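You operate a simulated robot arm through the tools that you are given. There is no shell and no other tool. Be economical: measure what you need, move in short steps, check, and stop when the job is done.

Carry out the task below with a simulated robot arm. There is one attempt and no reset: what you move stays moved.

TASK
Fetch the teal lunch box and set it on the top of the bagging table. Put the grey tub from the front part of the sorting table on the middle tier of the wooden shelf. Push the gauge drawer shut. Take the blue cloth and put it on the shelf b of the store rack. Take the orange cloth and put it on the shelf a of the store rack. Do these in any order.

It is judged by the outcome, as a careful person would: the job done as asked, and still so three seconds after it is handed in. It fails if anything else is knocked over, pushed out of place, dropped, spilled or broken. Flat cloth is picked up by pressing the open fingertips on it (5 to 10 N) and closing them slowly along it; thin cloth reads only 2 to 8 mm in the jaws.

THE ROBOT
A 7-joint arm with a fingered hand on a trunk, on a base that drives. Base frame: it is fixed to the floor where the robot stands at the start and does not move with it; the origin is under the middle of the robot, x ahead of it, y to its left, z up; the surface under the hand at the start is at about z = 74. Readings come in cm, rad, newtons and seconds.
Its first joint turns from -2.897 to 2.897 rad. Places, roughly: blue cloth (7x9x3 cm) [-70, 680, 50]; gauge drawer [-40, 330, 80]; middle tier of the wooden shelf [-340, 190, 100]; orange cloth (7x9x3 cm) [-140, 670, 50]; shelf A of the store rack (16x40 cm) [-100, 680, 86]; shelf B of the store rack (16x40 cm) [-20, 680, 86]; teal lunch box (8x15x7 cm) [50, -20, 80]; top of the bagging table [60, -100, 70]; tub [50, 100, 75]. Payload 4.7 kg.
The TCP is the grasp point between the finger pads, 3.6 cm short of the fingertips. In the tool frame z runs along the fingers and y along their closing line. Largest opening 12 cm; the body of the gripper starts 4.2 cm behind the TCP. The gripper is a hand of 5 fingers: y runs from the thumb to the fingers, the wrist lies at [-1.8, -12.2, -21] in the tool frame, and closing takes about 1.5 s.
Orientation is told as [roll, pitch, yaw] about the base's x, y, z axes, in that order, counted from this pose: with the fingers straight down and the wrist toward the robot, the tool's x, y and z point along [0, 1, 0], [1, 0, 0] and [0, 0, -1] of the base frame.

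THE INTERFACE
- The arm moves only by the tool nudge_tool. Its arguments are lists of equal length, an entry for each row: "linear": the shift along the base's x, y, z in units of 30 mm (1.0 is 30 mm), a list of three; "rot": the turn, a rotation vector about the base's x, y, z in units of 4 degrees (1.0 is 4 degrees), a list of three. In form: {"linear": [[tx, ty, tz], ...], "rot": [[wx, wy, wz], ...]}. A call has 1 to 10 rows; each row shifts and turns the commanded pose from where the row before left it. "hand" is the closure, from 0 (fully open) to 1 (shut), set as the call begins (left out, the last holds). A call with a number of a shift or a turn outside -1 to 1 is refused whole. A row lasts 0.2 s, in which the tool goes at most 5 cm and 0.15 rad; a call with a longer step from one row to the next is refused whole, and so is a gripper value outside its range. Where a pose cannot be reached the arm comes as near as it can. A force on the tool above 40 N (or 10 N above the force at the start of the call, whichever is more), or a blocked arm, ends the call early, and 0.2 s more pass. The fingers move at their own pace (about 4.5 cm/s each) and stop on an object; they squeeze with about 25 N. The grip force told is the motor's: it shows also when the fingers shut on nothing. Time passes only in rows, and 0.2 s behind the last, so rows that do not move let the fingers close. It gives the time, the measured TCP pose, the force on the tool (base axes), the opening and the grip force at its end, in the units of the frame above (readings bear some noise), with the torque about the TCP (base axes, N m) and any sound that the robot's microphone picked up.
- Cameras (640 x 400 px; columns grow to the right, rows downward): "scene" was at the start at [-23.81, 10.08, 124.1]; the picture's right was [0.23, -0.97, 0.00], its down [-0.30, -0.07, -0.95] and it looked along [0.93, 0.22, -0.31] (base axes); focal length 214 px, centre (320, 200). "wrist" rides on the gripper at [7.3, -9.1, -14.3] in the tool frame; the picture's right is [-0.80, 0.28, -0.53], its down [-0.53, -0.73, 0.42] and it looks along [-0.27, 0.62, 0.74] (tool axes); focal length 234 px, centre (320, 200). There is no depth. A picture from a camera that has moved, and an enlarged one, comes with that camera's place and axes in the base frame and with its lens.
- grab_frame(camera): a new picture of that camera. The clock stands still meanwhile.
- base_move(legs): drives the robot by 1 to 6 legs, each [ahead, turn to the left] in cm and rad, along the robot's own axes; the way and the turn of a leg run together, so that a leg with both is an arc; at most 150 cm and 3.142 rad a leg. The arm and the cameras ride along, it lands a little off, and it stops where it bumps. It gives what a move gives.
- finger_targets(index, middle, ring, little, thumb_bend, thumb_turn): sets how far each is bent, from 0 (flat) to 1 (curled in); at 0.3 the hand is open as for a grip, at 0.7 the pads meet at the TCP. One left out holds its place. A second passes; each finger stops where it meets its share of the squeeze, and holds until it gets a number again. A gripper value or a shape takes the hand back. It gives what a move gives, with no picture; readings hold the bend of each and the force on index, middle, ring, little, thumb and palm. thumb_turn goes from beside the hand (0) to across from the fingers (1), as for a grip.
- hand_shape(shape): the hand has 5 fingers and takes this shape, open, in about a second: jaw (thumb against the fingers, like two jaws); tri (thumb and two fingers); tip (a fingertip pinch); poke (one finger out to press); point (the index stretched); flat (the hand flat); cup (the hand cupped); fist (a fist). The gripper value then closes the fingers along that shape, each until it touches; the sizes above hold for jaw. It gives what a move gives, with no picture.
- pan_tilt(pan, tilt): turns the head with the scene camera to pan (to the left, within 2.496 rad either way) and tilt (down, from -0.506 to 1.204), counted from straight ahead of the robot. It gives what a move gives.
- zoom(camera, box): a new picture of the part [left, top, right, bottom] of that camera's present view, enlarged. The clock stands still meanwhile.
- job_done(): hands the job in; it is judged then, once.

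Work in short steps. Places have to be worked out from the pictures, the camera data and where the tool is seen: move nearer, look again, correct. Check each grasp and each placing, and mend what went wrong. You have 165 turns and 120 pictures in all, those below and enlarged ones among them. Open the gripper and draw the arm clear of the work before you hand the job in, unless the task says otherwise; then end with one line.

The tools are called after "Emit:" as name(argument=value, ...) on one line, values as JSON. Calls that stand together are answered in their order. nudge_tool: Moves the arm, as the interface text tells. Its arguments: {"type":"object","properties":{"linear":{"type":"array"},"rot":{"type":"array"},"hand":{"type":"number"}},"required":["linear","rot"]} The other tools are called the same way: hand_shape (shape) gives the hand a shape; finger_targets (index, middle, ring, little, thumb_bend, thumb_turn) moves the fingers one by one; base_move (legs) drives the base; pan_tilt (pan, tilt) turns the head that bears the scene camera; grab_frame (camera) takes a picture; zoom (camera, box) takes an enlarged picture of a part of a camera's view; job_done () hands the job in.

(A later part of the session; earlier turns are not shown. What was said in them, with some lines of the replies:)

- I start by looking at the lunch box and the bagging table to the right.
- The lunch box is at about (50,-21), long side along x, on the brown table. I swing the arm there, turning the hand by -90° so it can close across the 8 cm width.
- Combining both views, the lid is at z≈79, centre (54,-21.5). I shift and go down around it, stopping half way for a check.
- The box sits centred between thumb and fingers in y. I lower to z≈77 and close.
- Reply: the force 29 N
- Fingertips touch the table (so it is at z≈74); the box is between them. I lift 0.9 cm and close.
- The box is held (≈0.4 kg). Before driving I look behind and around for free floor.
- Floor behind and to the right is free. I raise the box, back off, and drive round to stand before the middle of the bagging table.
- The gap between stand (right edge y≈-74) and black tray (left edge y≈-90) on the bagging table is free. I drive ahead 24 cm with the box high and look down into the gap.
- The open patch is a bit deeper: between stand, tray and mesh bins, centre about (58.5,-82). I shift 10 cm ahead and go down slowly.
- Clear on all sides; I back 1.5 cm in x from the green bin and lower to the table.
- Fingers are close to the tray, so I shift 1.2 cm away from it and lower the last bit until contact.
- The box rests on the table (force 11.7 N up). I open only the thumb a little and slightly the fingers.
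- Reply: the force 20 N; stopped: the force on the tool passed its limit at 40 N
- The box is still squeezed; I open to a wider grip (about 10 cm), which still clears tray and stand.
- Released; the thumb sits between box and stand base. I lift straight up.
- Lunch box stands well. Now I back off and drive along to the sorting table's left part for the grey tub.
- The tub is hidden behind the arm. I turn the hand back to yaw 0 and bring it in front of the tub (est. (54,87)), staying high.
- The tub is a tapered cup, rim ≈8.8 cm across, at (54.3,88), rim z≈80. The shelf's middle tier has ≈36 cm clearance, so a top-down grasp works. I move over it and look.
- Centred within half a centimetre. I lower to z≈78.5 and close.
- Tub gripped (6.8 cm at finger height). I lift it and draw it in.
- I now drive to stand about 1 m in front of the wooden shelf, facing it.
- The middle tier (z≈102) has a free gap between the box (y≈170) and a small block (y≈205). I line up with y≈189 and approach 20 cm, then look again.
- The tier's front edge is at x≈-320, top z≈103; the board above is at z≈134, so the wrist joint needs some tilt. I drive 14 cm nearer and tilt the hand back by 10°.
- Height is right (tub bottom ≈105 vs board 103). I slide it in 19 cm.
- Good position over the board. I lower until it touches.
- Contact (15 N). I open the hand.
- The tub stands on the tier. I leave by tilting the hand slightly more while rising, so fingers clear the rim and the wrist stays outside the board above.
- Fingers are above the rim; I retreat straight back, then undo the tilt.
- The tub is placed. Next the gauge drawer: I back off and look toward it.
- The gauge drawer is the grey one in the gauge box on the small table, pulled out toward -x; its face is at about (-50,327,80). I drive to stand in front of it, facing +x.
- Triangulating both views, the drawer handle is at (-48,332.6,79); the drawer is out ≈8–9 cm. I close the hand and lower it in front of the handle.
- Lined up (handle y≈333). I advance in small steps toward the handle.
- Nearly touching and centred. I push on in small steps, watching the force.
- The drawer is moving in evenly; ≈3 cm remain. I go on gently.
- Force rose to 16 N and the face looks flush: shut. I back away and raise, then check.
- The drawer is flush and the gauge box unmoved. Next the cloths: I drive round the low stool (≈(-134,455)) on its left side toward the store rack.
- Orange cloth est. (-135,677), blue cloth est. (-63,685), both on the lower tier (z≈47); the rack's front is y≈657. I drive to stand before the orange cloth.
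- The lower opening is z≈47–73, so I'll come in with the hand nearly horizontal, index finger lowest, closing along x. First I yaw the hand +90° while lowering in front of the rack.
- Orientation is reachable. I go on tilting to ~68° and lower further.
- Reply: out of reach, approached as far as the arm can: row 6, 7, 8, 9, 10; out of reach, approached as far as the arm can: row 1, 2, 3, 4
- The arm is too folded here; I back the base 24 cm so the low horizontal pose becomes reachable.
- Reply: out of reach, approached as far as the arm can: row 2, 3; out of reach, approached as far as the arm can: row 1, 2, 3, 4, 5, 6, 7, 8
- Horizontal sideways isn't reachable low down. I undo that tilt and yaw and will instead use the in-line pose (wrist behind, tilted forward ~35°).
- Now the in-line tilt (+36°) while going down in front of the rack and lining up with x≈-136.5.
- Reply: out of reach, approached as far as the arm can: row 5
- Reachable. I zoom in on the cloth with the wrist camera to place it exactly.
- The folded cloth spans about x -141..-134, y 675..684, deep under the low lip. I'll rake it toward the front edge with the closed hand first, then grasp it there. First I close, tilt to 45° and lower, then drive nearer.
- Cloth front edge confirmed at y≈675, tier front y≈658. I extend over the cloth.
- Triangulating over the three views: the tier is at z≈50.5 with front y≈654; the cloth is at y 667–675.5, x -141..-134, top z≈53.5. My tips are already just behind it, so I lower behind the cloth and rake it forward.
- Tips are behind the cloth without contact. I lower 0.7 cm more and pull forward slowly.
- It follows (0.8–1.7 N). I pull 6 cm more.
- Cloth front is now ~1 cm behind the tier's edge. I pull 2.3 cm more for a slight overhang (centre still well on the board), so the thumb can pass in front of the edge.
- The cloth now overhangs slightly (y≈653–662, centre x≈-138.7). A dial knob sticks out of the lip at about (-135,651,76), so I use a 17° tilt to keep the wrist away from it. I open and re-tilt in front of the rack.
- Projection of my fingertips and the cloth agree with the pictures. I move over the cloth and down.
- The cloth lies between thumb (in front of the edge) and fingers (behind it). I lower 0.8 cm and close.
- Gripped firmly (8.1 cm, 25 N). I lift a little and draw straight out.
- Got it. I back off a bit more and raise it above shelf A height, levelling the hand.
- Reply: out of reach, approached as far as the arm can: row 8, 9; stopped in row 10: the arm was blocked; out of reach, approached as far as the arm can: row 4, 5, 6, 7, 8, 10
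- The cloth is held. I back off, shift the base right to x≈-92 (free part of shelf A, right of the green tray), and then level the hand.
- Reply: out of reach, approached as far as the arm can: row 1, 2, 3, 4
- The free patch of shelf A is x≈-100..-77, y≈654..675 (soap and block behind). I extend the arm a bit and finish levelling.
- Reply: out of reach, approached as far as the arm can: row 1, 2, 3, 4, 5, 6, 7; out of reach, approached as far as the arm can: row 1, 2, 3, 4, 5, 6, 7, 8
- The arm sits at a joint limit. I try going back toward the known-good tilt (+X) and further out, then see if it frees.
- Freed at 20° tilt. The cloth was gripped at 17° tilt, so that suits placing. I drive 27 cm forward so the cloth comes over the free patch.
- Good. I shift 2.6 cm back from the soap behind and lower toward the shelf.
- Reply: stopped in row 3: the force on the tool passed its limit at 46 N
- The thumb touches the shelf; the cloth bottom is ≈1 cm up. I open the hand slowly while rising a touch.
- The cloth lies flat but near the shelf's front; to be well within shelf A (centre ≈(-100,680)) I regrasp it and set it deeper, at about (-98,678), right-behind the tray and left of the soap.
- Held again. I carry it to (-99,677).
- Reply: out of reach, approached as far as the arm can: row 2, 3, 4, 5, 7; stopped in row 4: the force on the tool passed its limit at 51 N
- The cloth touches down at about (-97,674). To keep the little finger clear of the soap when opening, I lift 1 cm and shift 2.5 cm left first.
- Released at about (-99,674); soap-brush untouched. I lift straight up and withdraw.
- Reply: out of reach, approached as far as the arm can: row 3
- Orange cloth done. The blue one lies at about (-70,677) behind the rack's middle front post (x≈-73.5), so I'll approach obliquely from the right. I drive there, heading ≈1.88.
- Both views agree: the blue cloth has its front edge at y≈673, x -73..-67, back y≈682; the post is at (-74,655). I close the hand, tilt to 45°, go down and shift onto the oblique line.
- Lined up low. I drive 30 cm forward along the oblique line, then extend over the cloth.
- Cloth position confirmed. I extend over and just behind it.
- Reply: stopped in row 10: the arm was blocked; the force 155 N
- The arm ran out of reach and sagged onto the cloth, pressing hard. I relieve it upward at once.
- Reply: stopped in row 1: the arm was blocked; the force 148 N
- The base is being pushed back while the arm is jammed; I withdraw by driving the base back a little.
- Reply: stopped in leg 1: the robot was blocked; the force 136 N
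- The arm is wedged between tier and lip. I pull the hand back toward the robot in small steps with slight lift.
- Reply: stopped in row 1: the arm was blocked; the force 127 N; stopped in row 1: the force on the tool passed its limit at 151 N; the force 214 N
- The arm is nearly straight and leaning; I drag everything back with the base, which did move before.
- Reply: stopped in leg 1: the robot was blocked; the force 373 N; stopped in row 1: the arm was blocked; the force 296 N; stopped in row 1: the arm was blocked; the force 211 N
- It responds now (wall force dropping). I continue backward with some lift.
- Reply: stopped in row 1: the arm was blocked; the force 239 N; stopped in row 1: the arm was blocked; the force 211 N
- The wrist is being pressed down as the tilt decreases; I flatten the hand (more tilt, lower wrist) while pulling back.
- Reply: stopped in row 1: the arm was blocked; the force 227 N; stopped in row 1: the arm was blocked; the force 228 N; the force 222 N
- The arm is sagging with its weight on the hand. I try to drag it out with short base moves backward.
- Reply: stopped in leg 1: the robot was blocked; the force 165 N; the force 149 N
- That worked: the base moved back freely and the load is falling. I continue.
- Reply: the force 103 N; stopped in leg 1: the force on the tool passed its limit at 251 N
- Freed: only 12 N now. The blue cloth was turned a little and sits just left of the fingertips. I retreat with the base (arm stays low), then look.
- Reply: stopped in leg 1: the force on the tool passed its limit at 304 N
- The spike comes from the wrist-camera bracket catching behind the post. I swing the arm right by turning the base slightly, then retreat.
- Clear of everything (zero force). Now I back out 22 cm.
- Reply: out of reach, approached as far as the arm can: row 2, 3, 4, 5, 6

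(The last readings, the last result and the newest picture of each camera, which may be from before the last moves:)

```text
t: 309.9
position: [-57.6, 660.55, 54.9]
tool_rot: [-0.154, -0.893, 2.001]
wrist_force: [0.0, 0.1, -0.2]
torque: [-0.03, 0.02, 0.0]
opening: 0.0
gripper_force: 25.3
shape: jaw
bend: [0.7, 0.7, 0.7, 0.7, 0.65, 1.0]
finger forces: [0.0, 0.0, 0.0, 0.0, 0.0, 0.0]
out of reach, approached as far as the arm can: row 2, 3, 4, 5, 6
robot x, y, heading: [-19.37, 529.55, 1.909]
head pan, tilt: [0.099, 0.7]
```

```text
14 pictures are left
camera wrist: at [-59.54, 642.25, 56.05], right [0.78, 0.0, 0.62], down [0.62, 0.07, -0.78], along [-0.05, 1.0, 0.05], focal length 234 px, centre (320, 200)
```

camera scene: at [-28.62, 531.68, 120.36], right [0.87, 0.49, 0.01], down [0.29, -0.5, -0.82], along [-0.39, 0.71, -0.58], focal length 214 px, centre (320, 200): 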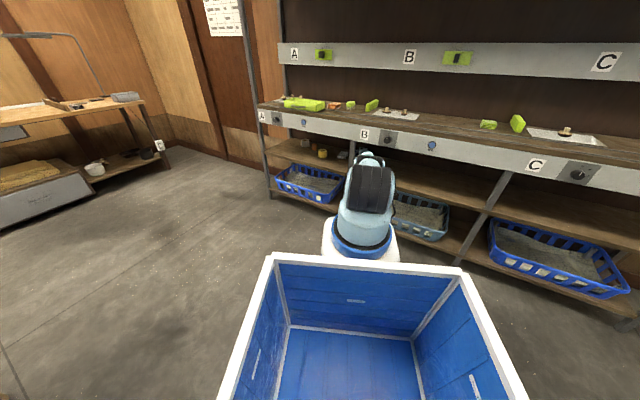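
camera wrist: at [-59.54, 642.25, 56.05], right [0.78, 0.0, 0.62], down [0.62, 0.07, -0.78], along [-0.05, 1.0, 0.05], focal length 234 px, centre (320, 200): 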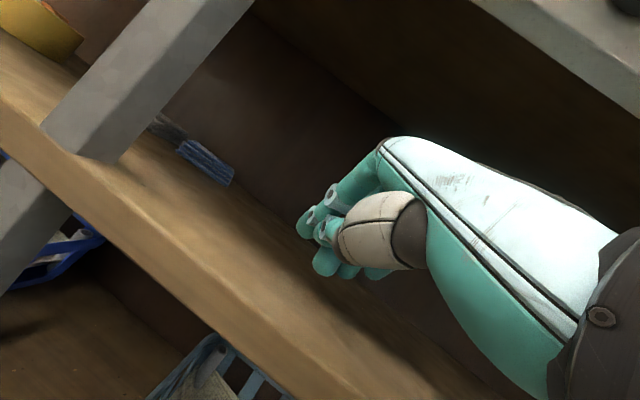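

The arm is still stretched. I back out fully clear of the rack, then bend it again by raising and untilting.

Emit:
base_move(legs=[[-30, 0]])

Emit:
nudge_tool(linear=[[0, 0, 0.8], [0, 0, 0.8], [0, 0, 0.8], [0, 0, 0.8], [0, 0, 0.8], [0, 0, 0.8], [0, 0, 0.8], [0, 0, 0.8], [0, 0, 0.8], [0, 0, 0.8]], rot=[[-0.3, -0.14, 0], [-0.3, -0.14, 0], [-0.3, -0.14, 0], [-0.3, -0.14, 0], [-0.3, -0.14, 0], [-0.3, -0.14, 0], [-0.3, -0.14, 0], [-0.3, -0.14, 0], [-0.3, -0.14, 0], [-0.3, -0.14, 0]])

Emit:
nudge_tool(linear=[[0.2, -0.6, 0.5], [0.3, -0.8, 0.5], [0.3, -0.9, 0.5], [0.3, -0.9, 0.5], [0.3, -0.9, 0], [0.3, -0.9, 0], [0.3, -0.9, 0], [0.3, -0.9, 0], [0.3, -0.9, 0], [0, 0, 0]], rot=[[0, 0, 0], [0, 0, 0], [0, 0, 0], [0, 0, 0], [0, 0, 0], [0, 0, 0], [0, 0, 0], [0, 0, 0], [0, 0, 0], [0, 0, 0]])

```text
t: 311.9
position: [-47.98, 631.97, 54.93]
tool_rot: [-0.153, -0.893, 2.009]
wrist_force: [0.1, -0.1, -1.0]
torque: [-0.03, 0.01, -0.01]
opening: 0.05
gripper_force: 24.9
shape: jaw
bend: [0.7, 0.7, 0.7, 0.7, 0.65, 1.0]
finger forces: [0.0, 0.0, 0.1, 0.0, 0.1, 0.1]
robot x, y, heading: [-9.13, 501.14, 1.923]
head pan, tilt: [0.099, 0.7]
```

```text
t: 314.1
position: [-48.33, 634.51, 76.1]
tool_rot: [-0.153, -0.66, 2.011]
wrist_force: [0.5, 0.2, -0.5]
torque: [0.02, 0.05, -0.01]
opening: 0.0
gripper_force: 24.9
shape: jaw
bend: [0.7, 0.7, 0.7, 0.7, 0.65, 1.0]
finger forces: [0.0, 0.0, 0.0, 0.0, 0.0, 0.0]
out of reach, approached as far as the arm can: row 1, 2, 3, 4, 5, 8, 9, 10
robot x, y, heading: [-9.1, 501.14, 1.917]
head pan, tilt: [0.099, 0.7]
```

```text
t: 316.3
position: [-42.49, 634.07, 83.08]
tool_rot: [-0.153, -0.659, 2.008]
wrist_force: [0.0, -1.0, -0.4]
torque: [-0.02, -0.05, 0.0]
opening: 0.0
gripper_force: 24.9
shape: jaw
bend: [0.7, 0.7, 0.7, 0.7, 0.65, 1.0]
finger forces: [0.0, 0.0, 0.0, 0.1, 0.0, 0.0]
out of reach, approached as far as the arm can: row 1, 2, 3, 4, 5, 6, 7, 8, 9
robot x, y, heading: [-9.36, 500.7, 1.921]
head pan, tilt: [0.099, 0.7]
```

Emit:
nudge_tool(linear=[[0.2, -0.5, 0.6], [0.2, -0.5, 0.6], [0.2, -0.5, 0.6], [0.2, -0.5, 0.6], [0.2, -0.5, 0.6], [0.2, -0.5, 0.6], [0, 0, 0]], rot=[[0.6, -0.2, 0], [0.6, -0.2, 0], [0.6, -0.2, 0], [0.6, 0.6, 0], [0.6, 0.6, 0], [0.6, 0.6, 0], [0, 0, 0]])

Emit:
grab_frame(camera="scene")

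```text
t: 317.9
position: [-40.7, 635.16, 95.17]
tool_rot: [-0.198, -0.923, 2.033]
wrist_force: [0.2, 0.0, -0.2]
torque: [0.03, -0.01, -0.05]
opening: 0.0
gripper_force: 24.4
shape: jaw
bend: [0.7, 0.7, 0.7, 0.7, 0.65, 1.0]
finger forces: [0.0, 0.1, 0.0, 0.1, 0.0, 0.0]
out of reach, approached as far as the arm can: row 1, 2, 3, 4, 5, 6
robot x, y, heading: [-9.02, 500.61, 1.917]
head pan, tilt: [0.099, 0.7]
```

```text
13 pictures are left
camera scene: at [-9.12, 474.71, 120.62], right [0.9, 0.43, 0.0], down [0.28, -0.58, -0.76], along [-0.33, 0.69, -0.64], focal length 214 px, centre (320, 200)
```

scene: 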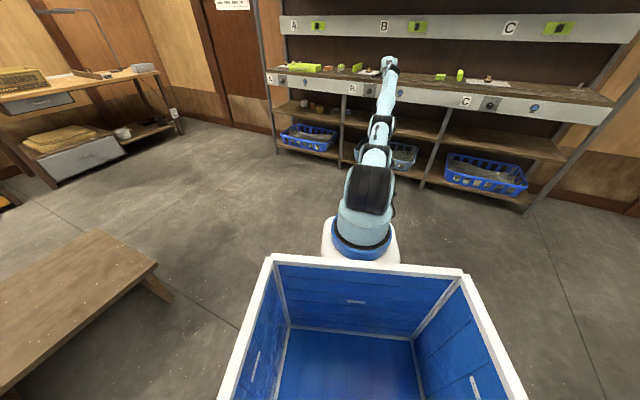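

The arm is fully stretched. I try retracting while reducing the tilt strongly.

Emit:
nudge_tool(linear=[[0.3, -0.95, 0.3], [0.3, -0.95, 0.3], [0.3, -0.95, 0.3], [0.3, -0.95, 0.3], [0.3, -0.95, 0.3], [0.3, -0.95, 0], [0.3, -0.95, 0], [0.3, -0.95, 0], [0.3, -0.95, 0], [0.3, -0.95, 0]], rot=[[-0.9, -0.43, 0], [-0.9, -0.43, 0], [-0.9, -0.43, 0], [-0.9, -0.43, 0], [-0.9, -0.43, 0], [-0.9, -0.43, 0], [-0.9, -0.43, 0], [-0.9, -0.43, 0], [-0.9, -0.43, 0], [0, 0, 0]])

```text
t: 320.1
position: [-29.97, 618.07, 101.55]
tool_rot: [-0.191, -0.295, 2.026]
wrist_force: [0.1, -0.1, -2.0]
torque: [0.0, 0.04, 0.02]
opening: 0.0
gripper_force: 25.0
shape: jaw
bend: [0.7, 0.7, 0.7, 0.7, 0.65, 1.0]
finger forces: [0.0, 0.0, 0.0, 0.1, 0.1, 0.1]
out of reach, approached as far as the arm can: row 1, 2, 3, 4, 5, 6, 9
robot x, y, heading: [-9.53, 500.75, 1.92]
head pan, tilt: [0.099, 0.7]
```

It bends again. I keep retracting and remove the roll error.

Emit:
nudge_tool(linear=[[0.3, -0.95, 0], [0.3, -0.95, 0], [0.3, -0.95, 0], [0.3, -0.95, 0], [0.3, -0.95, 0], [0.3, -0.95, 0], [0.3, -0.95, 0], [0.3, -0.95, 0], [0.3, -0.95, 0], [0, 0, 0]], rot=[[0, 0, 0], [0, 0, 0], [0, 0, 0], [-0.2, 0.4, 0], [-0.2, 0.4, 0], [-0.2, 0.4, 0], [-0.2, 0.4, 0], [-0.2, 0.4, 0], [-0.2, 0.4, 0], [0, 0, 0]])

```text
t: 322.3
position: [-22.09, 592.26, 101.95]
tool_rot: [0.006, -0.29, 1.969]
wrist_force: [0.5, 0.5, 1.3]
torque: [-0.01, -0.01, -0.01]
opening: 0.0
gripper_force: 24.8
shape: jaw
bend: [0.7, 0.7, 0.7, 0.7, 0.65, 1.0]
finger forces: [0.0, 0.0, 0.1, 0.0, 0.0, 0.1]
robot x, y, heading: [-9.14, 500.81, 1.919]
head pan, tilt: [0.099, 0.7]
```

Arm recovered. I bring it to a compact centred pose, then drive to the left side of the post for the blue cloth.

Emit:
nudge_tool(linear=[[-0.47, -0.76, 0], [-0.47, -0.76, 0], [-0.47, -0.76, 0], [-0.47, -0.76, 0], [-0.47, -0.76, 0], [-0.47, -0.76, 0], [-0.47, -0.76, 0], [-0.47, -0.76, 0], [-0.47, -0.76, 0], [0, 0, 0]], rot=[[0, 0, -0.1], [0, 0, -0.1], [0, 0, -0.1], [0, 0, -0.1], [0, 0, -0.1], [0, 0, -0.1], [0, 0, -0.1], [0, 0, 0], [0, 0, 0], [0, 0, 0]])

Emit:
base_move(legs=[[0, 0.624], [106, 0], [0, -1.093]])

Emit:
grab_frame(camera="wrist")

```text
t: 324.5
position: [-34.42, 571.81, 101.81]
tool_rot: [0.003, -0.289, 1.919]
wrist_force: [0.0, 0.4, -0.4]
torque: [-0.02, -0.01, -0.03]
opening: 0.02
gripper_force: 24.6
shape: jaw
bend: [0.7, 0.7, 0.7, 0.7, 0.65, 1.0]
finger forces: [0.0, 0.0, 0.0, 0.0, 0.1, 0.1]
robot x, y, heading: [-9.36, 501.0, 1.922]
head pan, tilt: [0.099, 0.7]
```

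```text
t: 334.4
position: [-84.88, 633.94, 101.82]
tool_rot: [0.003, -0.29, 1.433]
wrist_force: [0.6, 0.5, -0.3]
torque: [0.01, -0.01, 0.02]
opening: 0.0
gripper_force: 24.6
shape: jaw
bend: [0.7, 0.7, 0.7, 0.7, 0.65, 1.0]
finger forces: [0.1, 0.0, 0.0, 0.0, 0.0, 0.0]
robot x, y, heading: [-95.95, 559.67, 1.434]
head pan, tilt: [0.099, 0.7]
```

```text
12 pictures are left
camera wrist: at [-93.83, 622.18, 113.03], right [0.81, 0.01, 0.58], down [0.45, -0.65, -0.62], along [0.37, 0.76, -0.53], focal length 234 px, centre (320, 200)
```

wrist: 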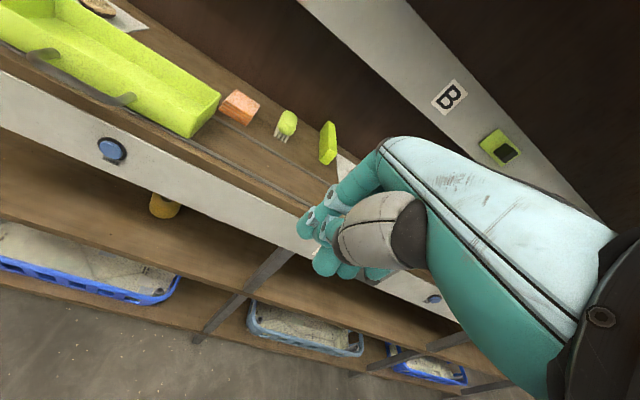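

Orange cloth still lies well on shelf A. I tilt to 45° and lower in front of the bay, shifting 4 cm left.

Emit:
nudge_tool(linear=[[-0.2, 0, -1], [-0.2, 0, -1], [-0.2, 0, -1], [-0.2, 0, -1], [-0.2, 0, -1], [-0.2, 0, -1], [-0.2, 0, -1], [0, 0, -1], [0, 0, -1], [0, 0, -1]], rot=[[0.99, -0.137, 0], [0.99, -0.137, 0], [0.99, -0.137, 0], [0.99, -0.137, 0], [0.99, -0.137, 0], [0.99, -0.137, 0], [0.99, -0.137, 0], [0, 0, 0], [0, 0, 0], [0, 0, 0]])

Emit:
nudge_tool(linear=[[0, 0, -1], [0, 0, -1], [0, 0, -1], [0, 0, -1], [0, 0, -0.4], [0, 0, 0]], rot=[[0, 0, 0], [0, 0, 0], [0, 0, 0], [0, 0, 0], [0, 0, 0], [0, 0, 0]])

Emit:
grab_frame(camera="wrist")

```text
t: 336.6
position: [-89.62, 633.93, 73.56]
tool_rot: [0.015, -0.729, 1.463]
wrist_force: [0.5, 0.7, 0.1]
torque: [-0.01, -0.02, -0.02]
opening: 0.03
gripper_force: 25.1
shape: jaw
bend: [0.7, 0.7, 0.7, 0.7, 0.65, 1.0]
finger forces: [0.0, 0.1, 0.0, 0.1, 0.1, 0.1]
out of reach, approached as far as the arm can: row 5
robot x, y, heading: [-96.0, 559.23, 1.434]
head pan, tilt: [0.099, 0.7]
```

```text
t: 338.0
position: [-89.58, 633.87, 60.31]
tool_rot: [0.013, -0.728, 1.463]
wrist_force: [-0.6, 0.6, 0.5]
torque: [0.01, 0.0, -0.01]
opening: 0.01
gripper_force: 24.8
shape: jaw
bend: [0.7, 0.7, 0.7, 0.7, 0.65, 1.0]
finger forces: [0.1, 0.1, 0.0, 0.0, 0.0, 0.0]
robot x, y, heading: [-96.07, 559.12, 1.434]
head pan, tilt: [0.099, 0.7]
```

```text
11 pictures are left
camera wrist: at [-98.36, 618.36, 65.09], right [0.79, -0.22, 0.57], down [0.49, -0.32, -0.81], along [0.36, 0.92, -0.14], focal length 234 px, centre (320, 200)
```

wrist: 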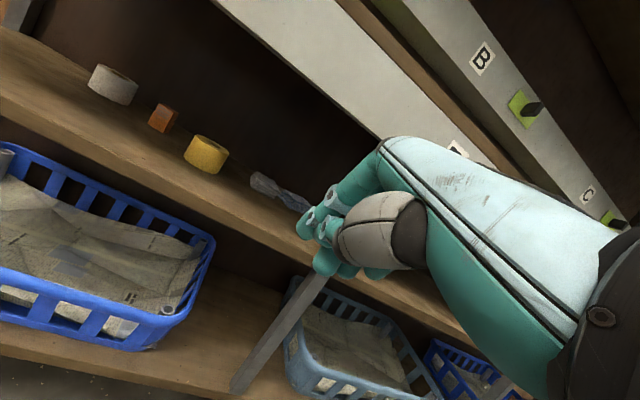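

Emit:
zoom(camera="wrist", box=[180, 130, 340, 230])

```text
4.00 times, centred on (260, 180) of wrist
camera zoom: at [-98.36, 618.36, 65.09], right [0.79, -0.22, 0.57], down [0.49, -0.32, -0.81], along [0.36, 0.92, -0.14], focal length 937 px, centre (560, 280)
```

zoom: 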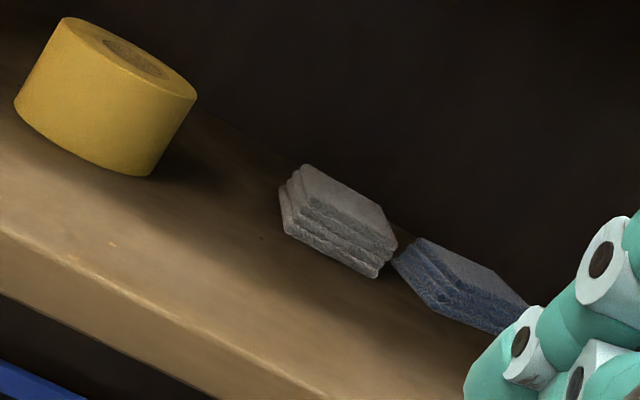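

Grey cloth is unmoved (x -93..-87); the blue one is turned ~29°, centre ≈(-79.5,680). Going behind it would wedge the forearm, so I'll press the fingertips on its front half and drag. I drive 22 cm forward and extend gently.

Emit:
base_move(legs=[[22, 0]])

Emit:
nudge_tool(linear=[[0.3, 0.8, 0], [0.3, 0.8, 0], [0.3, 0.8, -0.1], [0.3, 0.8, -0.1], [0.3, 0.8, -0.1], [0.2, 0.8, -0.1], [0.1, 0.8, -0.1], [0.1, 0.6, 0], [0, 0, 0]], rot=[[0.2, 0, 0], [0.2, 0, 0], [0.2, 0, 0], [0.2, 0, 0], [0, 0, 0], [0, 0, 0], [0, 0, 0], [0, 0, 0], [0, 0, 0]])

Emit:
grab_frame(camera="wrist")

```text
t: 339.7
position: [-86.3, 655.34, 60.37]
tool_rot: [0.014, -0.726, 1.46]
wrist_force: [0.3, 0.6, 0.5]
torque: [0.0, 0.02, -0.01]
opening: 0.0
gripper_force: 25.1
shape: jaw
bend: [0.7, 0.7, 0.7, 0.7, 0.65, 1.0]
finger forces: [0.1, 0.0, 0.0, 0.0, 0.0, 0.0]
robot x, y, heading: [-92.94, 580.91, 1.43]
head pan, tilt: [0.099, 0.7]
```

```text
t: 341.7
position: [-80.66, 673.93, 58.84]
tool_rot: [0.024, -0.782, 1.454]
wrist_force: [0.3, 0.7, -1.0]
torque: [-0.03, 0.02, 0.0]
opening: 0.0
gripper_force: 24.3
shape: jaw
bend: [0.7, 0.7, 0.7, 0.7, 0.65, 1.0]
finger forces: [0.0, 0.0, 0.1, 0.1, 0.1, 0.0]
robot x, y, heading: [-92.86, 580.69, 1.429]
head pan, tilt: [0.099, 0.7]
```

```text
9 pictures are left
camera wrist: at [-89.45, 658.14, 62.64], right [0.79, -0.25, 0.56], down [0.49, -0.27, -0.83], along [0.36, 0.93, -0.09], focal length 234 px, centre (320, 200)
```

wrist: 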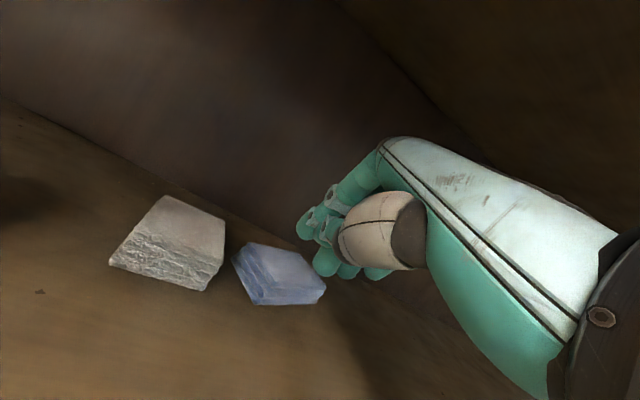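

Tips are just over the blue cloth's front. I go 1.8 cm further and lower to contact.

Emit:
nudge_tool(linear=[[0.1, 0.6, 0], [0, 0, -0.3], [0, 0, -0.3], [0, 0, -0.15], [0, 0, 0]], rot=[[0, 0, 0], [0, 0, 0], [0, 0, 0], [0, 0, 0], [0, 0, 0]])

Emit:
nudge_tool(linear=[[0, 0, -0.1], [0, 0, -0.1], [0, 0, 0]], rot=[[0, 0, 0], [0, 0, 0], [0, 0, 0]])

```text
t: 342.9
position: [-80.23, 675.66, 56.65]
tool_rot: [0.023, -0.783, 1.455]
wrist_force: [0.0, -0.5, 0.4]
torque: [0.05, -0.03, -0.01]
opening: 0.0
gripper_force: 25.7
shape: jaw
bend: [0.7, 0.7, 0.7, 0.7, 0.65, 1.0]
finger forces: [0.0, 0.0, 0.1, 0.0, 0.1, 0.0]
robot x, y, heading: [-93.0, 580.95, 1.436]
head pan, tilt: [0.099, 0.7]
```

```text
t: 343.7
position: [-80.18, 675.75, 56.01]
tool_rot: [0.023, -0.782, 1.453]
wrist_force: [0.2, 0.3, -0.5]
torque: [0.02, -0.03, -0.01]
opening: 0.0
gripper_force: 25.4
shape: jaw
bend: [0.7, 0.7, 0.7, 0.7, 0.65, 1.0]
finger forces: [0.0, 0.1, 0.0, 0.0, 0.0, 0.0]
robot x, y, heading: [-92.66, 580.57, 1.424]
head pan, tilt: [0.099, 0.7]
```

Emit:
nudge_tool(linear=[[0, 0, -0.1], [0, 0, -0.1], [0, 0, -0.05], [0, 0, 0]], rot=[[0, 0, 0], [0, 0, 0], [0, 0, 0], [0, 0, 0]])

```text
t: 344.7
position: [-80.2, 675.7, 55.29]
tool_rot: [0.024, -0.782, 1.454]
wrist_force: [0.4, -0.5, 0.7]
torque: [0.0, -0.03, -0.02]
opening: 0.0
gripper_force: 24.8
shape: jaw
bend: [0.7, 0.7, 0.7, 0.7, 0.65, 1.0]
finger forces: [0.0, 0.6, 0.0, 0.0, 0.0, 0.0]
robot x, y, heading: [-92.53, 580.75, 1.429]
head pan, tilt: [0.099, 0.7]
```

First touch (0.6 N). I press a bit more to reach 5–10 N.

Emit:
nudge_tool(linear=[[0, 0, -0.08], [0, 0, 0]], rot=[[0, 0, 0], [0, 0, 0]])

```text
t: 345.3
position: [-80.23, 675.75, 55.02]
tool_rot: [0.023, -0.781, 1.454]
wrist_force: [0.5, -0.2, 0.2]
torque: [0.0, 0.0, 0.01]
opening: 0.0
gripper_force: 25.4
shape: jaw
bend: [0.7, 0.7, 0.7, 0.7, 0.65, 1.0]
finger forces: [0.1, 0.0, 0.1, 0.0, 0.1, 0.0]
robot x, y, heading: [-92.4, 581.09, 1.434]
head pan, tilt: [0.099, 0.7]
```

Emit:
nudge_tool(linear=[[0, 0, -0.1], [0, 0, -0.1], [0, 0, 0]], rot=[[0, 0, 0], [0, 0, 0], [0, 0, 0]])

Emit:
grab_frame(camera="wrist")

```text
t: 346.1
position: [-80.13, 675.86, 54.58]
tool_rot: [0.023, -0.784, 1.453]
wrist_force: [-0.8, -0.6, 3.2]
torque: [0.11, 0.03, -0.03]
opening: 0.01
gripper_force: 25.1
shape: jaw
bend: [0.7, 0.7, 0.7, 0.7, 0.65, 1.0]
finger forces: [0.0, 0.1, 0.0, 0.0, 0.1, 0.0]
robot x, y, heading: [-92.71, 580.78, 1.433]
head pan, tilt: [0.099, 0.7]
```

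```text
8 pictures are left
camera wrist: at [-89.17, 659.96, 58.32], right [0.79, -0.25, 0.56], down [0.49, -0.27, -0.83], along [0.36, 0.93, -0.09], focal length 234 px, centre (320, 200)
```

wrist: 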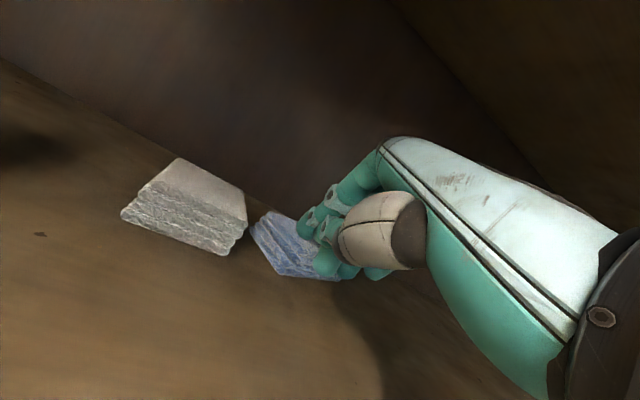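

Fingers are on the cloth, ~3 N. I press 2 mm more and drag toward the front.

Emit:
nudge_tool(linear=[[0, 0, -0.08], [-0.02, -0.2, 0], [-0.02, -0.25, 0], [-0.02, -0.25, 0], [-0.02, -0.25, 0], [0, 0, 0]], rot=[[0, 0, 0], [0, 0, 0], [0, 0, 0], [0, 0, 0], [0, 0, 0], [0, 0, 0]])

Emit:
grab_frame(camera="wrist")

```text
t: 347.5
position: [-80.35, 672.87, 54.34]
tool_rot: [0.021, -0.786, 1.454]
wrist_force: [0.2, 2.9, 10.2]
torque: [0.41, 0.04, 0.01]
opening: 0.0
gripper_force: 24.8
shape: jaw
bend: [0.7, 0.7, 0.7, 0.7, 0.65, 1.0]
finger forces: [13.2, 0.1, 0.0, 0.0, 0.0, 0.0]
robot x, y, heading: [-92.92, 580.62, 1.432]
head pan, tilt: [0.099, 0.7]
```

```text
7 pictures are left
camera wrist: at [-89.37, 657.12, 58.15], right [0.79, -0.25, 0.56], down [0.49, -0.27, -0.83], along [0.36, 0.93, -0.09], focal length 234 px, centre (320, 200)
```

wrist: 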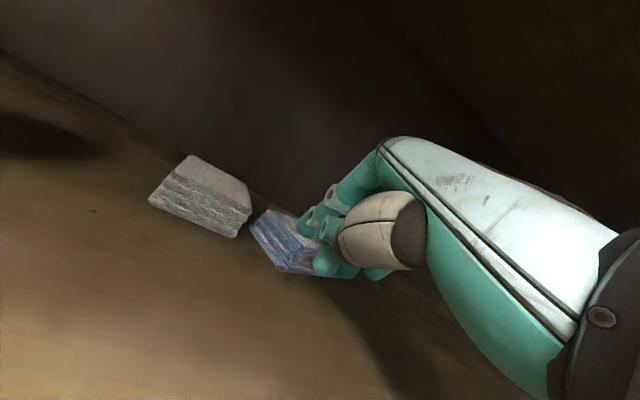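

The cloth moves with the fingers (10 N). I continue dragging, then slant left to stay clear of the post.

Emit:
nudge_tool(linear=[[0, -0.3, 0], [0, -0.3, 0], [0, -0.3, 0], [0, -0.3, 0], [0, -0.3, 0], [0, -0.3, 0], [-0.1, -0.3, 0], [-0.15, -0.3, 0], [-0.15, -0.3, 0], [0, 0, 0]], rot=[[0, 0, 0], [0, 0, 0], [0, 0, 0], [0, 0, 0], [0, 0, 0], [0, 0, 0], [0, 0, 0], [0, 0, 0], [0, 0, 0], [0, 0, 0]])

Emit:
grab_frame(camera="wrist")

```text
t: 349.7
position: [-81.57, 664.63, 54.2]
tool_rot: [0.026, -0.784, 1.452]
wrist_force: [-1.9, 12.8, 17.3]
torque: [0.07, -0.36, -0.09]
opening: 0.0
gripper_force: 25.0
shape: jaw
bend: [0.7, 0.7, 0.7, 0.7, 0.65, 1.0]
finger forces: [18.9, 0.1, 0.0, 0.1, 0.1, 8.2]
robot x, y, heading: [-92.76, 580.84, 1.428]
head pan, tilt: [0.099, 0.7]
```

```text
6 pictures are left
camera wrist: at [-90.54, 648.88, 58.03], right [0.79, -0.25, 0.56], down [0.49, -0.27, -0.83], along [0.36, 0.93, -0.09], focal length 234 px, centre (320, 200)
```

wrist: 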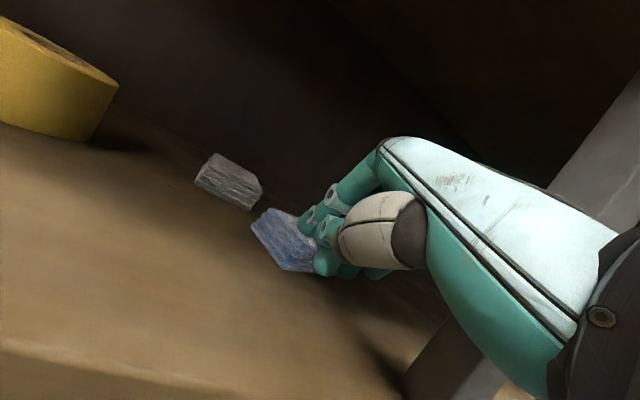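

Dragging works; the palm brushes the post, so I shift 2 cm left and continue to the front edge.

Emit:
nudge_tool(linear=[[-0.25, 0.03, 0], [-0.25, 0, 0], [-0.15, -0.2, 0], [-0.05, -0.3, 0], [0, -0.3, 0], [0, -0.3, 0], [0, -0.3, 0], [0, -0.3, 0], [0, -0.3, 0], [0, 0, 0]], rot=[[0, 0, 0], [0, 0, 0], [0, 0, 0], [0, 0, 0], [0, 0, 0], [0, 0, 0], [0, 0, 0], [0, 0, 0], [0, 0, 0], [0, 0, 0]])

Emit:
grab_frame(camera="wrist")

```text
t: 351.9
position: [-83.8, 658.84, 54.2]
tool_rot: [0.023, -0.783, 1.453]
wrist_force: [-0.4, 3.0, 9.8]
torque: [0.42, 0.08, -0.05]
opening: 0.01
gripper_force: 25.2
shape: jaw
bend: [0.7, 0.7, 0.7, 0.7, 0.65, 1.0]
finger forces: [12.8, 0.0, 0.0, 0.0, 0.0, 0.0]
robot x, y, heading: [-92.66, 580.43, 1.427]
head pan, tilt: [0.099, 0.7]
```

```text
5 pictures are left
camera wrist: at [-92.8, 643.04, 58.13], right [0.79, -0.25, 0.56], down [0.49, -0.27, -0.83], along [0.36, 0.93, -0.09], focal length 234 px, centre (320, 200)
```

wrist: 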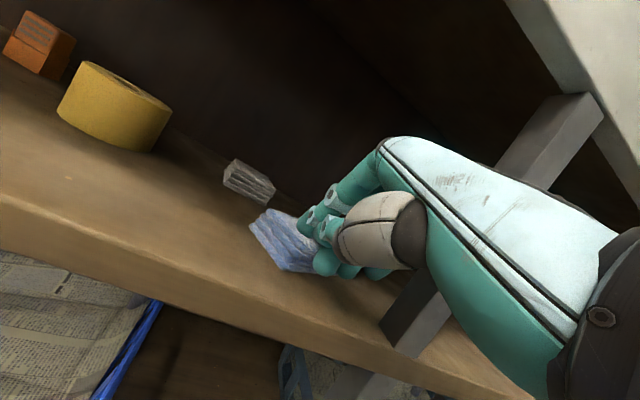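

Cloth follows well: its centre is now ≈(-83.7,664). I drag 5 cm more, lift off and draw the hand back out.

Emit:
nudge_tool(linear=[[0, -0.3, 0], [0, -0.3, 0], [0, -0.3, 0], [0, -0.3, 0], [0, -0.3, 0], [0, -0.15, 0], [0, 0, 0.3], [0, 0, 0.6], [0, 0, 0.6], [0, 0, 0]], rot=[[0, 0, 0], [0, 0, 0], [0, 0, 0], [0, 0, 0], [0, 0, 0], [0, 0, 0], [0, 0, 0], [0, 0, 0], [0, 0, 0], [0, 0, 0]])

Emit:
nudge_tool(linear=[[-0.1, -0.8, 0], [-0.1, -0.8, 0], [-0.1, -0.8, 0], [0, -0.5, 0], [0, 0, 0], [0, 0, 0], [0, 0, 0], [0, 0, -0.2], [0, 0, -0.2], [0, 0, 0]], rot=[[-0.99, 0.1, 0], [-0.99, 0.1, 0], [-0.99, 0.1, 0], [-0.99, 0.1, 0.3], [-0.99, 0.1, 0.4], [-0.99, 0, 0.4], [-0.99, 0, 0.4], [0, 0, 0.2], [0, 0, 0], [0, 0, 0]], hand=0)

Emit:
grab_frame(camera="wrist")

```text
t: 354.1
position: [-83.82, 653.92, 58.53]
tool_rot: [0.022, -0.781, 1.453]
wrist_force: [0.2, 0.4, 0.7]
torque: [-0.01, 0.0, 0.02]
opening: 0.0
gripper_force: 24.6
shape: jaw
bend: [0.7, 0.7, 0.7, 0.7, 0.65, 1.0]
finger forces: [0.0, 0.0, 0.0, 0.0, 0.0, 0.0]
robot x, y, heading: [-92.62, 580.5, 1.428]
head pan, tilt: [0.099, 0.7]
```

```text
t: 356.3
position: [-84.78, 645.28, 57.4]
tool_rot: [0.015, -0.296, 1.575]
wrist_force: [-0.1, -0.1, 0.1]
torque: [-0.01, 0.01, -0.01]
opening: 11.97
gripper_force: 0.1
shape: jaw
bend: [0.3, 0.3, 0.3, 0.3, 0.3, 0.98]
finger forces: [0.0, 0.0, 0.1, 0.0, 0.0, 0.1]
robot x, y, heading: [-92.85, 580.89, 1.432]
head pan, tilt: [0.099, 0.7]
```

```text
4 pictures are left
camera wrist: at [-91.78, 632.24, 68.65], right [0.81, 0.12, 0.57], down [0.53, -0.57, -0.63], along [0.25, 0.81, -0.53], focal length 234 px, centre (320, 200)
```

wrist: 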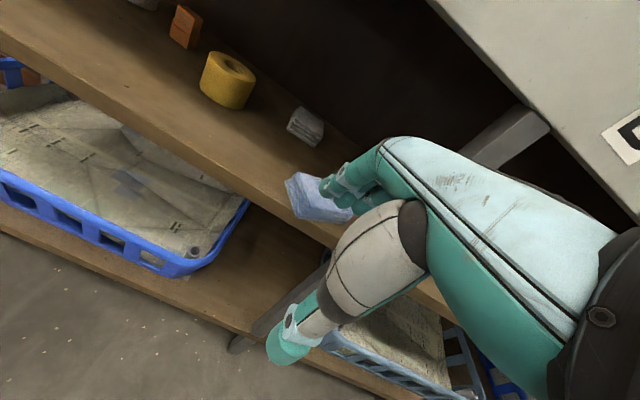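

Emit:
zoom(camera="wrist", box=[260, 150, 388, 230])

```text
5.00 times, centred on (324, 190) of wrist
camera zoom: at [-91.78, 632.24, 68.65], right [0.81, 0.12, 0.57], down [0.53, -0.57, -0.63], along [0.25, 0.81, -0.53], focal length 1171 px, centre (300, 250)
```

zoom: 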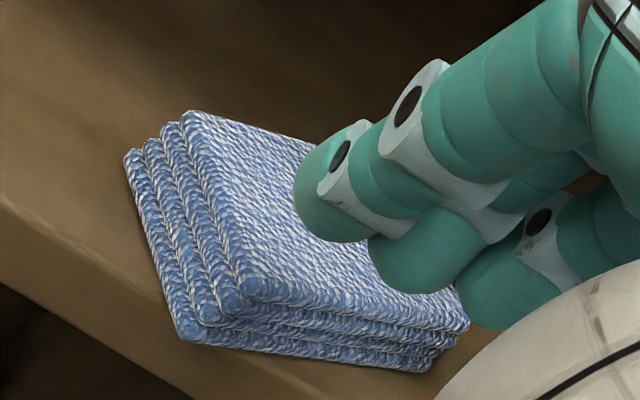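

Cloth corners: A(-85.8,654), B(-78.7,658), D(-89,659): centre (-83.8,658.7), turned 29°. I yaw the hand to 1.85, move over it and lower.

Emit:
nudge_tool(linear=[[0, 0, 0], [0, 0, 0], [0, 0, 0], [0, 0, 0], [0.03, 0.8, 0], [0.03, 0.8, 0], [0.03, 0.8, 0], [0.03, 0.8, 0], [0.01, 0.8, 0], [0, 0.2, 0]], rot=[[0, 0, 1], [0, 0, 1], [0, 0, 1], [0, 0, 0.94], [0, 0, 0], [0, 0, 0], [0, 0, 0], [0, 0, 0], [0, 0, 0], [0, 0, 0]])

Emit:
nudge_tool(linear=[[0, 0, -0.3], [0, 0, -0.3], [0, 0, -0.3], [0, 0, -0.2], [0, 0, -0.2], [0, 0, 0]], rot=[[0, 0, 0], [0, 0, 0], [0, 0, 0], [0, 0, 0], [0, 0, 0], [0, 0, 0]])

```text
t: 358.5
position: [-84.27, 657.94, 57.41]
tool_rot: [0.014, -0.299, 1.851]
wrist_force: [0.3, 0.9, -0.2]
torque: [-0.01, -0.02, 0.0]
opening: 11.98
gripper_force: 0.1
shape: jaw
bend: [0.3, 0.3, 0.3, 0.3, 0.3, 0.98]
finger forces: [0.0, 0.0, 0.0, 0.1, 0.1, 0.0]
robot x, y, heading: [-92.99, 580.87, 1.427]
head pan, tilt: [0.099, 0.7]
```

```text
t: 359.9
position: [-84.46, 657.93, 53.55]
tool_rot: [0.017, -0.297, 1.852]
wrist_force: [0.3, -0.5, 0.8]
torque: [0.03, 0.0, -0.01]
opening: 11.96
gripper_force: 0.2
shape: jaw
bend: [0.3, 0.3, 0.3, 0.3, 0.3, 0.98]
finger forces: [0.0, 0.0, 0.0, 0.1, 0.0, 0.0]
robot x, y, heading: [-93.09, 580.55, 1.426]
head pan, tilt: [0.099, 0.7]
```

No contact on the way down, as wanted. I lower 0.4 cm more and close.

Emit:
nudge_tool(linear=[[0, 0, -0.13], [0, 0, 0], [0, 0, 0], [0, 0, 0], [0, 0, 0], [0, 0, 0], [0, 0, 0], [0, 0, 0], [0, 0, 0]], rot=[[0, 0, 0], [0, 0, 0], [0, 0, 0], [0, 0, 0], [0, 0, 0], [0, 0, 0], [0, 0, 0], [0, 0, 0], [0, 0, 0]], hand=1)

```text
t: 361.9
position: [-84.43, 657.89, 53.25]
tool_rot: [0.018, -0.296, 1.851]
wrist_force: [0.3, 0.6, 1.2]
torque: [0.09, -0.07, 0.02]
opening: 6.04
gripper_force: 24.8
shape: jaw
bend: [0.74, 0.47, 0.42, 0.44, 0.68, 0.99]
finger forces: [12.7, 6.6, 2.8, 1.5, 21.9, 0.0]
robot x, y, heading: [-92.68, 580.6, 1.428]
head pan, tilt: [0.099, 0.7]
```

Gripped (6.0 cm, all fingers). I lift slightly, then back out with the base so the arm keeps its comfortable reach.

Emit:
nudge_tool(linear=[[0, 0, 0.3], [0, 0, 0.4], [-0.05, -0.5, 0], [-0.05, -0.5, 0], [0, 0, 0]], rot=[[0, 0, 0], [0, 0, 0], [0, 0, 0], [0, 0, 0], [0, 0, 0]])

Emit:
base_move(legs=[[-25, 0]])

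Emit:
nudge_tool(linear=[[0, 0, 1], [0, 0, 1], [0, 0, 1], [0, 0, 1], [0, 0, 1], [0, 0, 1], [0, 0, 1], [0, 0, 1], [0, 0, 1], [0, 0, 1]], rot=[[0, 0, 0], [0, 0, 0], [0, 0, 0], [0, 0, 0], [0, 0, 0], [0, 0, 0], [0, 0, 0], [0, 0, 0], [0, 0, 0], [0, 0, 0]])

Emit:
nudge_tool(linear=[[0, 0, 1], [0, 0, 1], [0, 0, 1], [0, 0, 1], [0, 0, 1], [0, 0, 0]], rot=[[0, 0, -1], [0, 0, -1], [0, 0, -1], [0, 0, -1], [0, 0, -1], [0, 0, -1]])

```text
t: 363.1
position: [-84.73, 654.84, 55.43]
tool_rot: [0.016, -0.296, 1.852]
wrist_force: [0.0, 0.5, -0.1]
torque: [0.01, -0.03, 0.03]
opening: 6.02
gripper_force: 24.7
shape: jaw
bend: [0.74, 0.47, 0.42, 0.45, 0.68, 0.99]
finger forces: [12.6, 6.5, 2.9, 1.4, 22.1, 0.0]
robot x, y, heading: [-92.53, 580.94, 1.431]
head pan, tilt: [0.099, 0.7]
```

```text
t: 364.9
position: [-88.17, 629.66, 55.4]
tool_rot: [0.017, -0.298, 1.849]
wrist_force: [0.9, 0.0, -0.4]
torque: [0.02, 0.02, 0.01]
opening: 6.02
gripper_force: 25.7
shape: jaw
bend: [0.74, 0.47, 0.42, 0.45, 0.68, 0.99]
finger forces: [12.5, 6.5, 2.8, 1.3, 22.1, 0.0]
robot x, y, heading: [-96.43, 555.68, 1.429]
head pan, tilt: [0.099, 0.7]
```

```text
t: 367.1
position: [-88.03, 629.65, 85.13]
tool_rot: [0.018, -0.295, 1.851]
wrist_force: [0.6, -0.5, -0.2]
torque: [0.05, 0.01, -0.03]
opening: 6.01
gripper_force: 25.2
shape: jaw
bend: [0.74, 0.47, 0.42, 0.45, 0.68, 0.99]
finger forces: [12.4, 6.3, 2.8, 1.5, 22.0, 0.0]
robot x, y, heading: [-96.17, 555.78, 1.427]
head pan, tilt: [0.099, 0.7]
```

```text
t: 368.5
position: [-88.31, 629.61, 100.27]
tool_rot: [0.017, -0.295, 1.501]
wrist_force: [-0.2, 0.1, -0.9]
torque: [0.01, 0.03, 0.0]
opening: 6.04
gripper_force: 25.1
shape: jaw
bend: [0.74, 0.47, 0.42, 0.45, 0.68, 0.99]
finger forces: [12.5, 6.3, 2.7, 1.4, 21.9, 0.0]
out of reach, approached as far as the arm can: row 6
robot x, y, heading: [-96.35, 555.76, 1.426]
head pan, tilt: [0.099, 0.7]
```

Held firmly. I drive over to shelf B's free part (x≈-42..-3, target ≈(-20,676)).

Emit:
base_move(legs=[[0, -1.427], [79, 0], [0, 1.571], [32, 0]])

Emit:
grab_frame(camera="wrist")

```text
t: 381.8
position: [-20.47, 663.22, 100.24]
tool_rot: [0.016, -0.297, 1.653]
wrist_force: [-0.4, -0.9, -0.6]
torque: [0.0, -0.05, -0.05]
opening: 5.95
gripper_force: 24.7
shape: jaw
bend: [0.74, 0.47, 0.42, 0.46, 0.68, 0.99]
finger forces: [12.1, 6.3, 3.2, 1.8, 21.4, 0.0]
robot x, y, heading: [-17.38, 588.62, 1.571]
head pan, tilt: [0.099, 0.7]
```

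```text
2 pictures are left
camera wrist: at [-26.51, 649.75, 111.51], right [0.8, 0.18, 0.57], down [0.57, -0.53, -0.63], along [0.19, 0.83, -0.53], focal length 234 px, centre (320, 200)
```

wrist: 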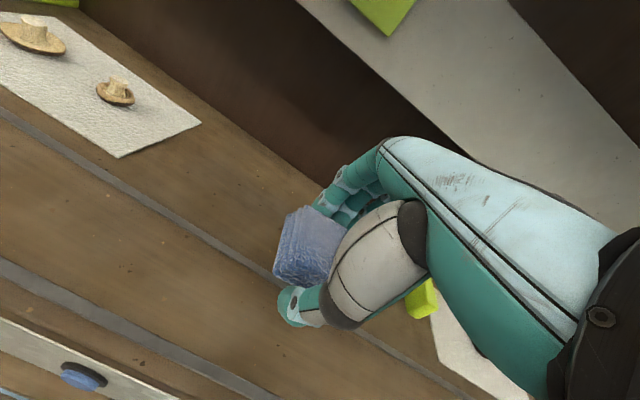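

The target patch is free. I move in 11 cm and lower.

Emit:
nudge_tool(linear=[[0, 0.7, 0], [0, 0.7, 0], [0, 0.7, 0], [0, 0.7, 0], [0, 0.7, 0], [0, 0.2, 0], [0, 0, 0]], rot=[[0, 0, 0], [0, 0, 0], [0, 0, 0], [0, 0, 0], [0, 0, 0], [0, 0, 0], [0, 0, 0]])

Emit:
nudge_tool(linear=[[0, 0, -0.6], [0, 0, -0.6], [0, 0, -0.6], [0, 0, -0.5], [0, 0, -0.3], [0, 0, -0.2], [0, 0, 0]], rot=[[0, 0, 0], [0, 0, 0], [0, 0, 0], [0, 0, 0], [0, 0, 0], [0, 0, 0], [0, 0, 0]])

```text
t: 383.4
position: [-20.48, 674.45, 100.35]
tool_rot: [0.015, -0.296, 1.653]
wrist_force: [0.2, 0.5, -0.5]
torque: [0.0, 0.02, -0.03]
opening: 5.95
gripper_force: 24.6
shape: jaw
bend: [0.74, 0.47, 0.43, 0.46, 0.68, 0.99]
finger forces: [12.1, 6.2, 3.1, 1.7, 21.4, 0.1]
robot x, y, heading: [-17.76, 588.59, 1.574]
head pan, tilt: [0.099, 0.7]
```

```text
t: 385.0
position: [-20.42, 674.36, 91.99]
tool_rot: [0.015, -0.296, 1.653]
wrist_force: [-0.7, -0.4, -0.2]
torque: [0.01, -0.02, 0.0]
opening: 5.95
gripper_force: 24.5
shape: jaw
bend: [0.74, 0.47, 0.43, 0.47, 0.68, 0.99]
finger forces: [12.1, 6.3, 3.2, 1.9, 21.4, 0.0]
robot x, y, heading: [-17.33, 588.75, 1.579]
head pan, tilt: [0.099, 0.7]
```

Emit:
nudge_tool(linear=[[0, 0, -0.12], [0, 0, -0.1], [0, 0, 0]], rot=[[0, 0, 0], [0, 0, 0], [0, 0, 0]])

```text
t: 385.8
position: [-20.55, 674.39, 91.26]
tool_rot: [0.015, -0.299, 1.653]
wrist_force: [0.2, 0.1, 0.3]
torque: [0.01, 0.0, -0.02]
opening: 5.97
gripper_force: 24.9
shape: jaw
bend: [0.74, 0.47, 0.43, 0.47, 0.68, 0.99]
finger forces: [12.1, 6.3, 3.3, 1.8, 21.2, 0.1]
robot x, y, heading: [-17.33, 588.89, 1.574]
head pan, tilt: [0.099, 0.7]
```

Emit:
nudge_tool(linear=[[0, 0, -0.08], [0, 0, -0.08], [0, 0, -0.05], [0, 0, 0]], rot=[[0, 0, 0], [0, 0, 0], [0, 0, 0], [0, 0, 0]])

```text
t: 386.8
position: [-20.48, 674.4, 90.87]
tool_rot: [0.016, -0.299, 1.652]
wrist_force: [0.8, -2.8, 9.8]
torque: [-0.43, 0.02, 0.02]
opening: 5.96
gripper_force: 25.2
shape: jaw
bend: [0.74, 0.47, 0.43, 0.47, 0.69, 0.99]
finger forces: [12.9, 6.6, 3.2, 1.7, 32.7, 0.0]
robot x, y, heading: [-17.61, 589.22, 1.575]
head pan, tilt: [0.099, 0.7]
```

The thumb touches the shelf (10 N), cloth ≈1–2 cm up. I open the hand and check.

Emit:
nudge_tool(linear=[[0, 0, 0.1], [0, 0, 0.05], [0, 0, 0.05], [0, 0, 0], [0, 0, 0], [0, 0, 0]], rot=[[0, 0, 0], [0, 0, 0], [0, 0, 0], [0, 0, 0], [0, 0, 0], [0, 0, 0]], hand=0.1)

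Emit:
nudge_tool(linear=[[0, 0, 0.4], [0, 0, 0.6], [0, 0, 0.8], [0, 0, 0.8], [0, 0, 0.6], [0, -0.8, 0], [0, -0.8, 0], [0, -0.8, 0], [0, -0.8, 0], [0, 0, 0]], rot=[[0, 0, 0], [0, 0, 0], [0, 0, 0], [0, 0, 0], [0, 0, 0], [0, 0, 0], [0, 0, 0], [0, 0, 0], [0, 0, 0], [0, 0, 0]], hand=0.05)

Emit:
grab_frame(camera="wrist")

```text
t: 388.2
position: [-20.45, 674.35, 91.34]
tool_rot: [0.014, -0.297, 1.652]
wrist_force: [-0.7, 3.5, 9.0]
torque: [-0.33, 0.03, -0.03]
opening: 10.67
gripper_force: 0.1
shape: jaw
bend: [0.27, 0.32, 0.31, 0.31, 0.45, 0.98]
finger forces: [0.0, 0.0, 0.1, 0.0, 9.5, 0.0]
robot x, y, heading: [-17.78, 588.95, 1.574]
head pan, tilt: [0.099, 0.7]
```

```text
t: 390.4
position: [-20.39, 664.63, 100.73]
tool_rot: [0.016, -0.296, 1.654]
wrist_force: [-0.6, -0.5, 0.3]
torque: [-0.01, 0.01, 0.0]
opening: 11.36
gripper_force: 0.0
shape: jaw
bend: [0.29, 0.31, 0.3, 0.31, 0.32, 0.98]
finger forces: [0.0, 0.0, 0.0, 0.1, 0.0, 0.0]
robot x, y, heading: [-17.65, 588.89, 1.574]
head pan, tilt: [0.099, 0.7]
```

```text
1 pictures are left
camera wrist: at [-26.44, 651.2, 111.93], right [0.8, 0.18, 0.57], down [0.57, -0.53, -0.63], along [0.19, 0.83, -0.53], focal length 234 px, centre (320, 200)
```

wrist: 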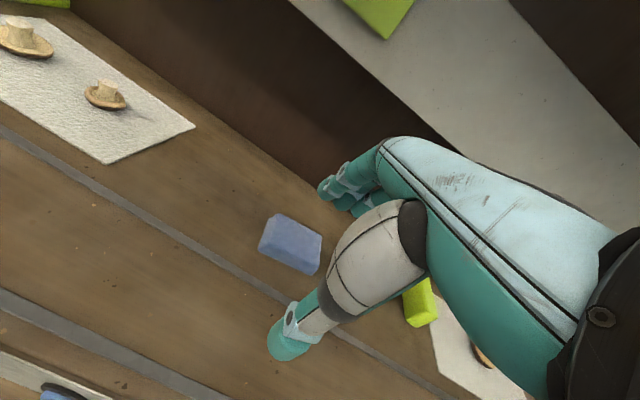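

The blue cloth lies flat on shelf B. I back the robot well clear with the hand open and take a last look.

Emit:
base_move(legs=[[-45, 0]])

Emit:
nudge_tool(linear=[[0, 0, 0], [0, 0, 0]], rot=[[0, 0, 0], [0, 0, 0]], hand=0)

Emit:
pan_tilt(pan=0.55, tilt=0.35)

Emit:
grab_frame(camera="scene")

```text
t: 393.1
position: [-20.07, 619.48, 100.95]
tool_rot: [0.017, -0.297, 1.651]
wrist_force: [-0.4, 1.1, -0.2]
torque: [-0.03, 0.02, 0.03]
opening: 11.39
gripper_force: 0.0
shape: jaw
bend: [0.29, 0.31, 0.3, 0.31, 0.32, 0.98]
finger forces: [0.1, 0.0, 0.0, 0.0, 0.1, 0.1]
robot x, y, heading: [-17.1, 543.88, 1.573]
head pan, tilt: [0.099, 0.7]
```

```text
t: 393.7
position: [-20.15, 619.45, 100.79]
tool_rot: [0.015, -0.295, 1.65]
wrist_force: [0.1, 0.4, -0.1]
torque: [-0.02, 0.0, 0.01]
opening: 11.98
gripper_force: 0.0
shape: jaw
bend: [0.3, 0.3, 0.3, 0.3, 0.3, 0.98]
finger forces: [0.0, 0.0, 0.1, 0.0, 0.0, 0.0]
robot x, y, heading: [-17.29, 543.49, 1.578]
head pan, tilt: [0.099, 0.7]
```

```text
t: 394.6
position: [-20.1, 619.36, 100.77]
tool_rot: [0.016, -0.297, 1.65]
wrist_force: [0.3, -0.3, 0.3]
torque: [-0.04, 0.03, 0.01]
opening: 11.94
gripper_force: 0.1
shape: jaw
bend: [0.3, 0.3, 0.3, 0.3, 0.3, 0.98]
finger forces: [0.0, 0.1, 0.0, 0.0, 0.0, 0.0]
robot x, y, heading: [-17.07, 543.4, 1.581]
head pan, tilt: [0.55, 0.351]
```

```text
0 pictures are left
camera scene: at [-29.83, 518.39, 123.75], right [0.85, 0.53, 0.0], down [0.18, -0.29, -0.94], along [-0.49, 0.8, -0.34], focal length 214 px, centre (320, 200)
```

scene: 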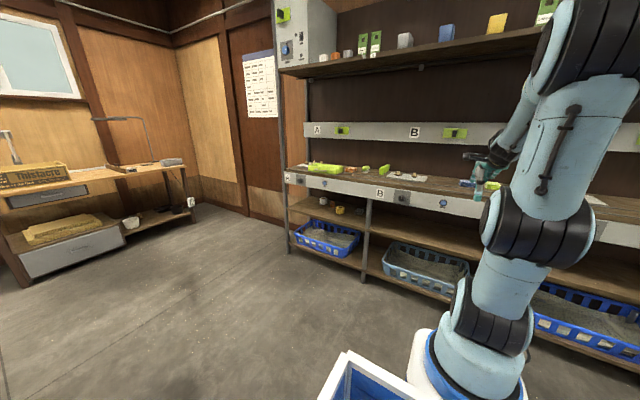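

Everything looks in place, the rack is undisturbed, and the arm is clear with the hand open. I hand the job in.

Emit:
job_done()

```text
The job is handed in.
```

All five jobs are done and handed in: lunch box on the bagging table, grey tub on the middle tier, gauge drawer shut, orange cloth on shelf A, blue cloth on shelf B; while fetching the blue cloth the arm jammed under the rack lip and pressed hard on the cloth, tier and back wall, but my later pictures showed no damage and nothing else displaced.
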